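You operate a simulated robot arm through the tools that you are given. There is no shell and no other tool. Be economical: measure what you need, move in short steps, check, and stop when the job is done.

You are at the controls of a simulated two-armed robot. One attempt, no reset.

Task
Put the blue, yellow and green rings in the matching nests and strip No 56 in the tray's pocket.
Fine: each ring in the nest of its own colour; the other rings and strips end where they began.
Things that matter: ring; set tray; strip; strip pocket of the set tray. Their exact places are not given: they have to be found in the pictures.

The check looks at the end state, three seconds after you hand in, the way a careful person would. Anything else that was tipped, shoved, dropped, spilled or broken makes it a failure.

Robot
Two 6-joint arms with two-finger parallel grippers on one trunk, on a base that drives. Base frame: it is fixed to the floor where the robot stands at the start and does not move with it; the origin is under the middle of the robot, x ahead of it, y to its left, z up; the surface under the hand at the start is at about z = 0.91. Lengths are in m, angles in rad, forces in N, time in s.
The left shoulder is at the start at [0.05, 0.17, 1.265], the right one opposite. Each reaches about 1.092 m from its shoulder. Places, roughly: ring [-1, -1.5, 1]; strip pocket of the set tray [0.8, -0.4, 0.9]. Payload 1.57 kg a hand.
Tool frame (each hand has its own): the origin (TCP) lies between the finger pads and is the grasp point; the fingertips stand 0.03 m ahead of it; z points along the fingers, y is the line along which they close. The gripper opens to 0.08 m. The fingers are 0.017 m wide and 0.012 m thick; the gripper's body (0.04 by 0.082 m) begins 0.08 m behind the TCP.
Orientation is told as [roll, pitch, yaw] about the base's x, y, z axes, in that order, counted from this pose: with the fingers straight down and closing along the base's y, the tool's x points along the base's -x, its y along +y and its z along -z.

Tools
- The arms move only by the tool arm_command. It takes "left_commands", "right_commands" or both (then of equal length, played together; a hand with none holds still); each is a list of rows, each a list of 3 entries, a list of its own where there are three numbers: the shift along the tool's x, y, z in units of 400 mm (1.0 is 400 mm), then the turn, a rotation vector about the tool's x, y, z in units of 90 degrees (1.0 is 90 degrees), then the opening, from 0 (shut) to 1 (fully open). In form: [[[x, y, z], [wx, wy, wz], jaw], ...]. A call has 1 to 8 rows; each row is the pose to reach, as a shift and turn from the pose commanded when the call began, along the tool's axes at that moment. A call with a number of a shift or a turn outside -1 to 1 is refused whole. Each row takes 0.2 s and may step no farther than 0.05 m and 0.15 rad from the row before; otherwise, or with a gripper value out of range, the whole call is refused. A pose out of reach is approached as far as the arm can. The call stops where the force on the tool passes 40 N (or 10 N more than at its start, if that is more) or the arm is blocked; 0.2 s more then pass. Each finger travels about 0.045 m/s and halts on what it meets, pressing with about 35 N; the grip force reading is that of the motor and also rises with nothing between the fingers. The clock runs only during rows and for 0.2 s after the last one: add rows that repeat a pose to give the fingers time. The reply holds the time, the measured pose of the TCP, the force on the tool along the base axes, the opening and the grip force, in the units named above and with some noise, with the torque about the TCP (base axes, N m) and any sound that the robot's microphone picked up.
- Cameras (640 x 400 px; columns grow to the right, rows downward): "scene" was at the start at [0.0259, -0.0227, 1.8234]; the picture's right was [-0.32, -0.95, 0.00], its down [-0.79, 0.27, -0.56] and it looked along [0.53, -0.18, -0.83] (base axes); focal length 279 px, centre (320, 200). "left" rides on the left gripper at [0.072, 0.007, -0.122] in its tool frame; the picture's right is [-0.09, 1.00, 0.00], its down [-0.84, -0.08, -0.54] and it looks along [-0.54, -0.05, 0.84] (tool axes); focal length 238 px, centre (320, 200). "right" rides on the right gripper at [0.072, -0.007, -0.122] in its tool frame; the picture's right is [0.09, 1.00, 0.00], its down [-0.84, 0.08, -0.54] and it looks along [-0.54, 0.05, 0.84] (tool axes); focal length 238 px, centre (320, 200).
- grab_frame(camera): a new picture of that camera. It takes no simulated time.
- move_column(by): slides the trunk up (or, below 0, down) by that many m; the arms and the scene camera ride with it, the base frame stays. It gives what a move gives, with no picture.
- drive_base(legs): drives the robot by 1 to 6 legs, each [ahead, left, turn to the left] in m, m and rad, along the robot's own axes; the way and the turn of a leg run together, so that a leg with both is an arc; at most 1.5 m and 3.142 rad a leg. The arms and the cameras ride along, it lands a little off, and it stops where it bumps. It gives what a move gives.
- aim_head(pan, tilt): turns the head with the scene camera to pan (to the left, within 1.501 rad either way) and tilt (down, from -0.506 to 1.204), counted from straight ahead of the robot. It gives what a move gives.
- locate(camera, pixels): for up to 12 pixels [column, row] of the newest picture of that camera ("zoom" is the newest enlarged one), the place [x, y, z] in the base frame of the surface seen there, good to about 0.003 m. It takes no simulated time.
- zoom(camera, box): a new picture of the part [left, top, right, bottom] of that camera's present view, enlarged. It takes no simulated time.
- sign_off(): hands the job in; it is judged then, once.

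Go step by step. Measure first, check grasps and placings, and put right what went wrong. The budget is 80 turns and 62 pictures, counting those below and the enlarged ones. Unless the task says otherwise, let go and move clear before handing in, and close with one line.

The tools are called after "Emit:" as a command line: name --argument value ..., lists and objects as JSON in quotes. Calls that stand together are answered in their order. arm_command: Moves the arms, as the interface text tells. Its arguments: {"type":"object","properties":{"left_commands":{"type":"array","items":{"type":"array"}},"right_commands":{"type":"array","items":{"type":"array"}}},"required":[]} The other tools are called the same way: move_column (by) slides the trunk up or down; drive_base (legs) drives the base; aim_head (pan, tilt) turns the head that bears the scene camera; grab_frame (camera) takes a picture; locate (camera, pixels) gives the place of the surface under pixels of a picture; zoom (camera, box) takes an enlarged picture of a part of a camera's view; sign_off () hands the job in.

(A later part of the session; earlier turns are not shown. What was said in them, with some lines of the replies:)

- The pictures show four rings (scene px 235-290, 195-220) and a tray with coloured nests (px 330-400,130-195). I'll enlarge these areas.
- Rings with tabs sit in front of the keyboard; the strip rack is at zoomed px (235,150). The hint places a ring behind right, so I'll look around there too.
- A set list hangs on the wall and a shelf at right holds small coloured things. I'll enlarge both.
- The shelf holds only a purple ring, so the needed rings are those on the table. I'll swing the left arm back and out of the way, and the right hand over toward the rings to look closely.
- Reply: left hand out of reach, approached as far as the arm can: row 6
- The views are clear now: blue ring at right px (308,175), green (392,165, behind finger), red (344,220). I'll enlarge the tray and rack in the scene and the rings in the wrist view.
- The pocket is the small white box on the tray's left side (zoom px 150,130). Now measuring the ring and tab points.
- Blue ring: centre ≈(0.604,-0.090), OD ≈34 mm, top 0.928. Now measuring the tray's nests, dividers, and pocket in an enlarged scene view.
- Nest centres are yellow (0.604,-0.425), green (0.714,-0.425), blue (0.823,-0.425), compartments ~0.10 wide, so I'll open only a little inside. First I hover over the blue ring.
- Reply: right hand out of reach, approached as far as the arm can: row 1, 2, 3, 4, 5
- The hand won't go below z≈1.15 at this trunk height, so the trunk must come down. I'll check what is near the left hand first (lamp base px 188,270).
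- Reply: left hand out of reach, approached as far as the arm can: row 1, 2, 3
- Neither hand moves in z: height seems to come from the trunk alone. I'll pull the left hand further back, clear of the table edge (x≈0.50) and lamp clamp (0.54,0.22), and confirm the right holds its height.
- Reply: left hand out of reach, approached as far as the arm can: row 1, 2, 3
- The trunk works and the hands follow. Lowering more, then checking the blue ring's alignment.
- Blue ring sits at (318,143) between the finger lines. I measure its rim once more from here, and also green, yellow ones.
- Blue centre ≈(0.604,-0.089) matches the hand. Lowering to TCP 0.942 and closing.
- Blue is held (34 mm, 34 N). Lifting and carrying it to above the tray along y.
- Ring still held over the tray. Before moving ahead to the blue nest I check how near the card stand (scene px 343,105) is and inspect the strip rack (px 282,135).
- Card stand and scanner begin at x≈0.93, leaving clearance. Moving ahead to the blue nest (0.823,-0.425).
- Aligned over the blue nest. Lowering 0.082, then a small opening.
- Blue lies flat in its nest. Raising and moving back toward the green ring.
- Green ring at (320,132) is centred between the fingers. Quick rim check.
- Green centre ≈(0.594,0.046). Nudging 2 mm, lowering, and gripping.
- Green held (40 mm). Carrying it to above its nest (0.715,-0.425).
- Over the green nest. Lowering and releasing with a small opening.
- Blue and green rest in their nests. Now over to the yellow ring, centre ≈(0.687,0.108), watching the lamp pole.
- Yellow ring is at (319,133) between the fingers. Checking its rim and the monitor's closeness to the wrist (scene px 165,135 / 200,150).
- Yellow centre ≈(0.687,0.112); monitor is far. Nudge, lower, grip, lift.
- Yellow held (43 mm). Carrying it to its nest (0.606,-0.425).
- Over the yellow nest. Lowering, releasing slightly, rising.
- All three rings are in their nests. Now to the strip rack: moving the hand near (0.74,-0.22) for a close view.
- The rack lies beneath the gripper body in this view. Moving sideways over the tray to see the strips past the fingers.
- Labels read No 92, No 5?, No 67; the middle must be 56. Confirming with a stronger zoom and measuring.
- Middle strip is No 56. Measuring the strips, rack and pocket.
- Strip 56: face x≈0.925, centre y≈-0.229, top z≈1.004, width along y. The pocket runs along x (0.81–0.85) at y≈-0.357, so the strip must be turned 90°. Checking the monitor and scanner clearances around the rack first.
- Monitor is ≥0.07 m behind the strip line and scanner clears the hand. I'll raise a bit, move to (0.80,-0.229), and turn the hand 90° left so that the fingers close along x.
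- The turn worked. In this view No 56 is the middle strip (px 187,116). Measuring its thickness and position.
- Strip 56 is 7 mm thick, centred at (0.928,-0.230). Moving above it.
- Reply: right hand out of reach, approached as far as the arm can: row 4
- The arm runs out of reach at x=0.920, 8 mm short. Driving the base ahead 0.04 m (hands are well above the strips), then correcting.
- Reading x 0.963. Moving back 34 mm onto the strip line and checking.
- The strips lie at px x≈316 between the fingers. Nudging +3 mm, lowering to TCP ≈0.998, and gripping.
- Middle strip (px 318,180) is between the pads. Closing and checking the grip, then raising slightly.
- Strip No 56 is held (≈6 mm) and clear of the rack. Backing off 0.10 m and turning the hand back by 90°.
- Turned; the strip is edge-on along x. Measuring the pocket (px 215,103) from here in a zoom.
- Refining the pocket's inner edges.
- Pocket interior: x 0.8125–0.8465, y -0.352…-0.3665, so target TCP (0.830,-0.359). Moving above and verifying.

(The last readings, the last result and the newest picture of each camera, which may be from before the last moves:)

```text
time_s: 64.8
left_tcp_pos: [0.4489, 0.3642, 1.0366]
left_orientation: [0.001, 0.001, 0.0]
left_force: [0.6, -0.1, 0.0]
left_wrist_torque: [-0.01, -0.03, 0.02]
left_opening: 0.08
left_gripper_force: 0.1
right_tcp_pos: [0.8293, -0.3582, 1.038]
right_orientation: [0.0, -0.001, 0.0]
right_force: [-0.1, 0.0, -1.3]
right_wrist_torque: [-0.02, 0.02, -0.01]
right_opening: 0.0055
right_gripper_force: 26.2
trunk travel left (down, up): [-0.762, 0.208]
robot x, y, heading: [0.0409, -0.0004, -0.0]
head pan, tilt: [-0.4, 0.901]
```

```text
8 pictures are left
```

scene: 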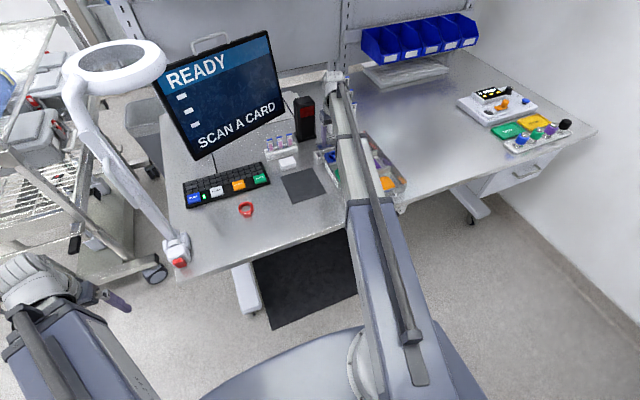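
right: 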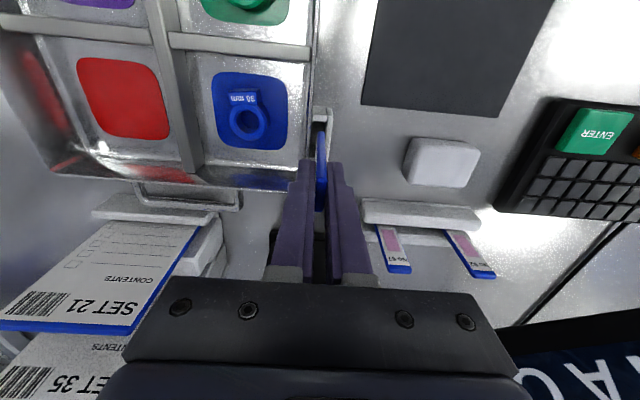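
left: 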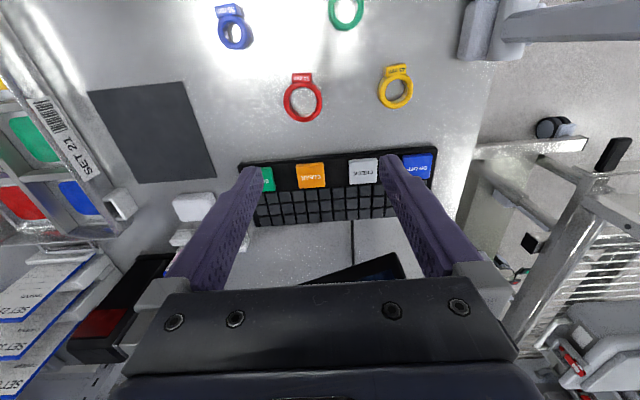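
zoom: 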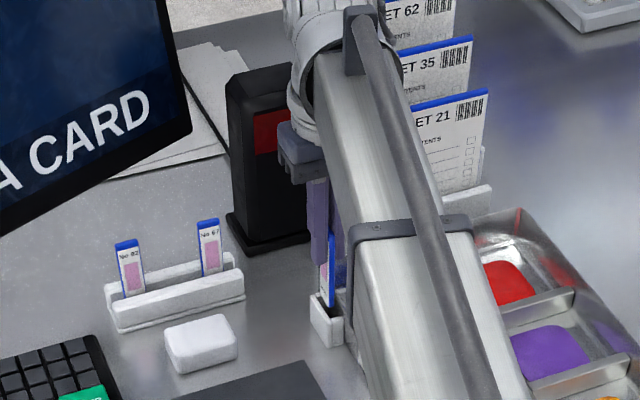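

The strip is over the pocket (px 320,165). Lowering in steps, watching force.

Emit:
arm_command --right_commands '[[[-0.001, -0.002, 0], [0, 0, 0], 0], [[-0.001, -0.002, 0], [0, 0, 0], 0]]'

Emit:
move_column --by -0.025

Emit:
zoom --camera "right" --box '[270, 70, 370, 220]'

```text
time_s: 65.4
left_tcp_pos: [0.4482, 0.3644, 1.0368]
left_orientation: [0.001, 0.001, 0.0]
left_force: [-1.2, -0.3, 1.1]
left_wrist_torque: [0.05, 0.0, -0.02]
left_opening: 0.0802
left_gripper_force: 0.1
right_tcp_pos: [0.829, -0.3593, 1.0364]
right_orientation: [0.0, -0.002, 0.001]
right_force: [-0.1, -0.7, 0.5]
right_wrist_torque: [0.04, 0.0, -0.01]
right_opening: 0.0059
right_gripper_force: 25.6
trunk travel left (down, up): [-0.762, 0.208]
robot x, y, heading: [0.0355, -0.0011, 0.002]
head pan, tilt: [-0.4, 0.901]
```

```text
time_s: 66.1
left_tcp_pos: [0.4486, 0.3649, 1.012]
left_orientation: [0.001, 0.002, -0.001]
left_force: [-0.2, 0.5, 0.2]
left_wrist_torque: [-0.01, 0.02, 0.0]
left_opening: 0.08
left_gripper_force: 0.1
right_tcp_pos: [0.829, -0.3591, 1.0132]
right_orientation: [-0.001, -0.002, 0.0]
right_force: [0.5, 0.3, 0.4]
right_wrist_torque: [-0.01, -0.01, -0.01]
right_opening: 0.0057
right_gripper_force: 26.3
trunk travel left (down, up): [-0.737, 0.233]
robot x, y, heading: [0.045, -0.0007, -0.002]
head pan, tilt: [-0.4, 0.901]
```

```text
2.67 times, centred on (320, 145) of right
```

zoom: 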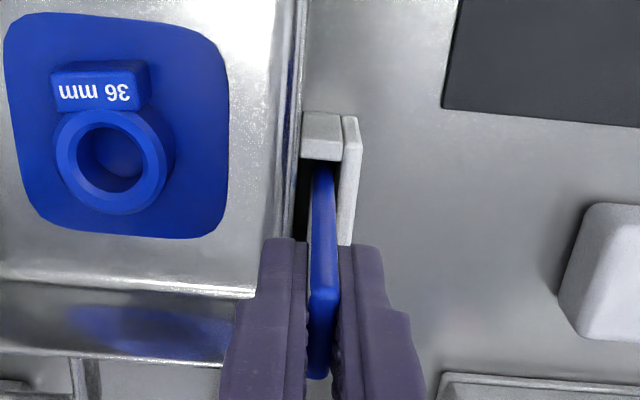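

The strip enters the pocket without force. Lowering the last 19 mm, then opening slightly.

Emit:
move_column --by -0.019

Emit:
arm_command --right_commands '[[[0, 0, 0], [0, 0, 0], 0.2], [[0, 0, 0], [0, 0, 0], 0.25], [[0, 0, 0], [0, 0, 0], 0.25]]'

Emit:
grab_frame --camera "right"

```text
time_s: 66.8
left_tcp_pos: [0.4477, 0.366, 0.9938]
left_orientation: [-0.002, 0.0, -0.001]
left_force: [-0.5, 0.5, -0.8]
left_wrist_torque: [-0.02, 0.0, 0.0]
left_opening: 0.0798
left_gripper_force: 0.0
right_tcp_pos: [0.8293, -0.3594, 0.9939]
right_orientation: [0.0, 0.0, 0.0]
right_force: [1.8, -0.2, 17.8]
right_wrist_torque: [-0.08, -0.03, -0.02]
right_opening: 0.0059
right_gripper_force: 25.8
trunk travel left (down, up): [-0.718, 0.252]
robot x, y, heading: [0.0443, -0.0034, -0.001]
head pan, tilt: [-0.4, 0.901]
```

```text
time_s: 67.5
left_tcp_pos: [0.4481, 0.3648, 0.9929]
left_orientation: [0.001, 0.003, 0.0]
left_force: [-0.2, 0.1, -0.3]
left_wrist_torque: [0.03, 0.03, -0.02]
left_opening: 0.08
left_gripper_force: 0.0
right_tcp_pos: [0.8287, -0.3583, 0.9935]
right_orientation: [0.001, -0.002, 0.0]
right_force: [-0.1, 0.5, -0.2]
right_wrist_torque: [-0.01, -0.01, -0.02]
right_opening: 0.02
right_gripper_force: 0.1
trunk travel left (down, up): [-0.718, 0.252]
robot x, y, heading: [0.0381, 0.0013, 0.0]
head pan, tilt: [-0.4, 0.901]
```

```text
6 pictures are left
```

right: 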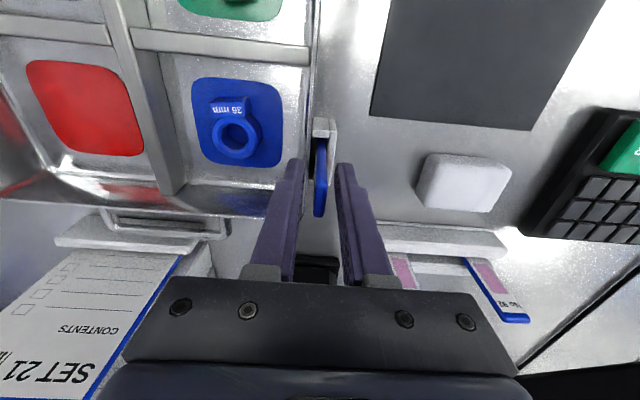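

It seated on the pocket floor (17.8 N upward, then 0 after release). Rising and backing the hand away for a final look.

Emit:
move_column --by 0.12

Emit:
arm_command --right_commands '[[[0.11, 0, 0], [0, 0, 0], 0.3], [[0.22, 0, 0], [0, 0, 0], 0.3], [[0.33, 0, 0], [0, 0, 0], 0.3], [[0.44, 0, 0], [0, 0, 0], 0.3], [[0.55, -0.06, 0], [0, 0, 0], 0.3], [[0.66, -0.12, 0], [0, 0, 0], 0.3], [[0.77, -0.18, 0], [0, 0, 0], 0.3], [[0.87, -0.25, 0], [0, 0, 0], 0.3]]'

Emit:
zoom --camera "scene" --box '[180, 90, 420, 240]'

Emit:
grab_frame --camera "right"

```text
time_s: 69.0
left_tcp_pos: [0.4493, 0.3655, 1.1127]
left_orientation: [0.0, 0.002, 0.0]
left_force: [0.3, 0.4, -0.7]
left_wrist_torque: [-0.02, -0.02, 0.01]
left_opening: 0.0801
left_gripper_force: 0.1
right_tcp_pos: [0.8304, -0.359, 1.1139]
right_orientation: [-0.001, -0.001, -0.001]
right_force: [-0.1, 0.2, 0.7]
right_wrist_torque: [0.03, -0.05, 0.0]
right_opening: 0.02
right_gripper_force: 0.2
trunk travel left (down, up): [-0.838, 0.132]
robot x, y, heading: [0.0387, -0.0005, 0.005]
head pan, tilt: [-0.4, 0.901]
```

```text
refused: row 5 steps farther than a row can; nothing moved
```

```text
2.67 times, centred on (300, 165) of scene
```

zoom: 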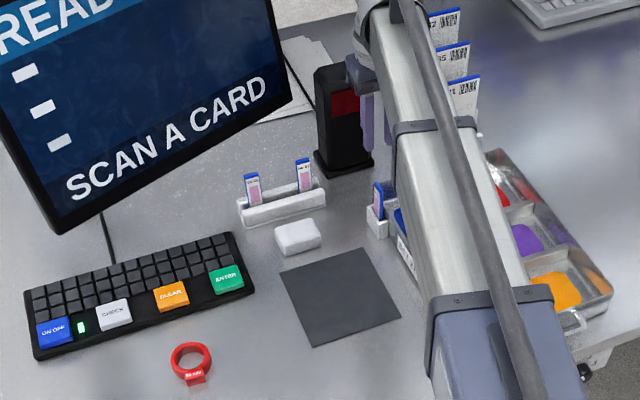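

```text
4 pictures are left
```

right: 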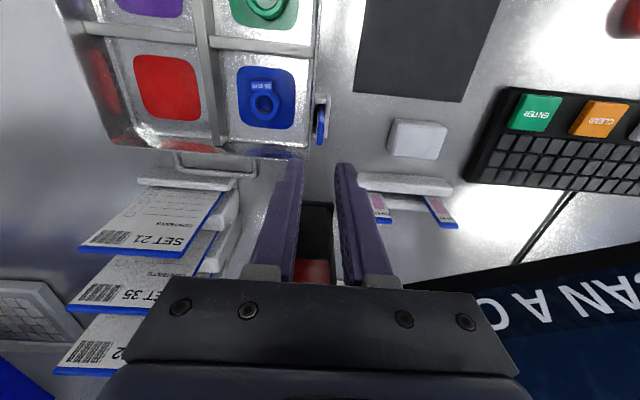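

The strip stands in the pocket (zoom px 378,200), and the other two strips stay in the rack. The back-off was refused for one long step, so I'll repeat it with shorter steps.

Emit:
arm_command --right_commands '[[[0.1, 0.05, 0], [0, 0, 0], 0.3], [[0.2, 0.1, 0], [0, 0, 0], 0.3], [[0.3, 0.15, 0], [0, 0, 0], 0.3], [[0.4, 0.2, 0], [0, 0, 0], 0.3], [[0.5, 0.25, 0], [0, 0, 0], 0.3], [[0.6, 0.3, 0], [0, 0, 0], 0.3], [[0.7, 0.35, 0], [0, 0, 0], 0.3], [[0.78, 0.4, 0], [0, 0, 0], 0.3]]'

Emit:
zoom --camera "scene" --box '[270, 90, 430, 210]'

```text
time_s: 70.8
left_tcp_pos: [0.448, 0.3642, 1.1128]
left_orientation: [0.0, 0.002, 0.0]
left_force: [0.3, 0.4, 0.2]
left_wrist_torque: [-0.01, 0.01, 0.02]
left_opening: 0.0801
left_gripper_force: 0.2
right_tcp_pos: [0.5167, -0.1987, 1.1132]
right_orientation: [-0.001, -0.002, 0.001]
right_force: [0.4, 0.2, 0.1]
right_wrist_torque: [0.0, -0.02, 0.01]
right_opening: 0.0242
right_gripper_force: 0.0
trunk travel left (down, up): [-0.838, 0.132]
robot x, y, heading: [0.042, -0.0046, -0.002]
head pan, tilt: [-0.4, 0.901]
```

```text
3.33 times, centred on (350, 150) of scene
```

zoom: 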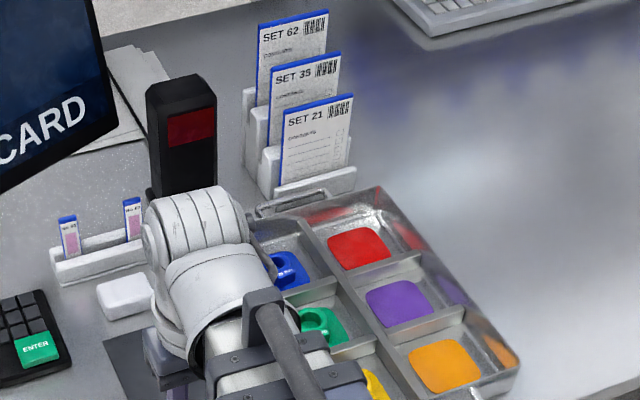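

The last views show the three rings in their own nests, No 56 upright in the pocket, the other strips and the red ring untouched, and both hands clear. Handing in.

Emit:
sign_off

```text
The job is handed in.
```

The blue, yellow and green rings are in their matching nests and strip No 56 is in the tray's pocket, and the job is handed in.
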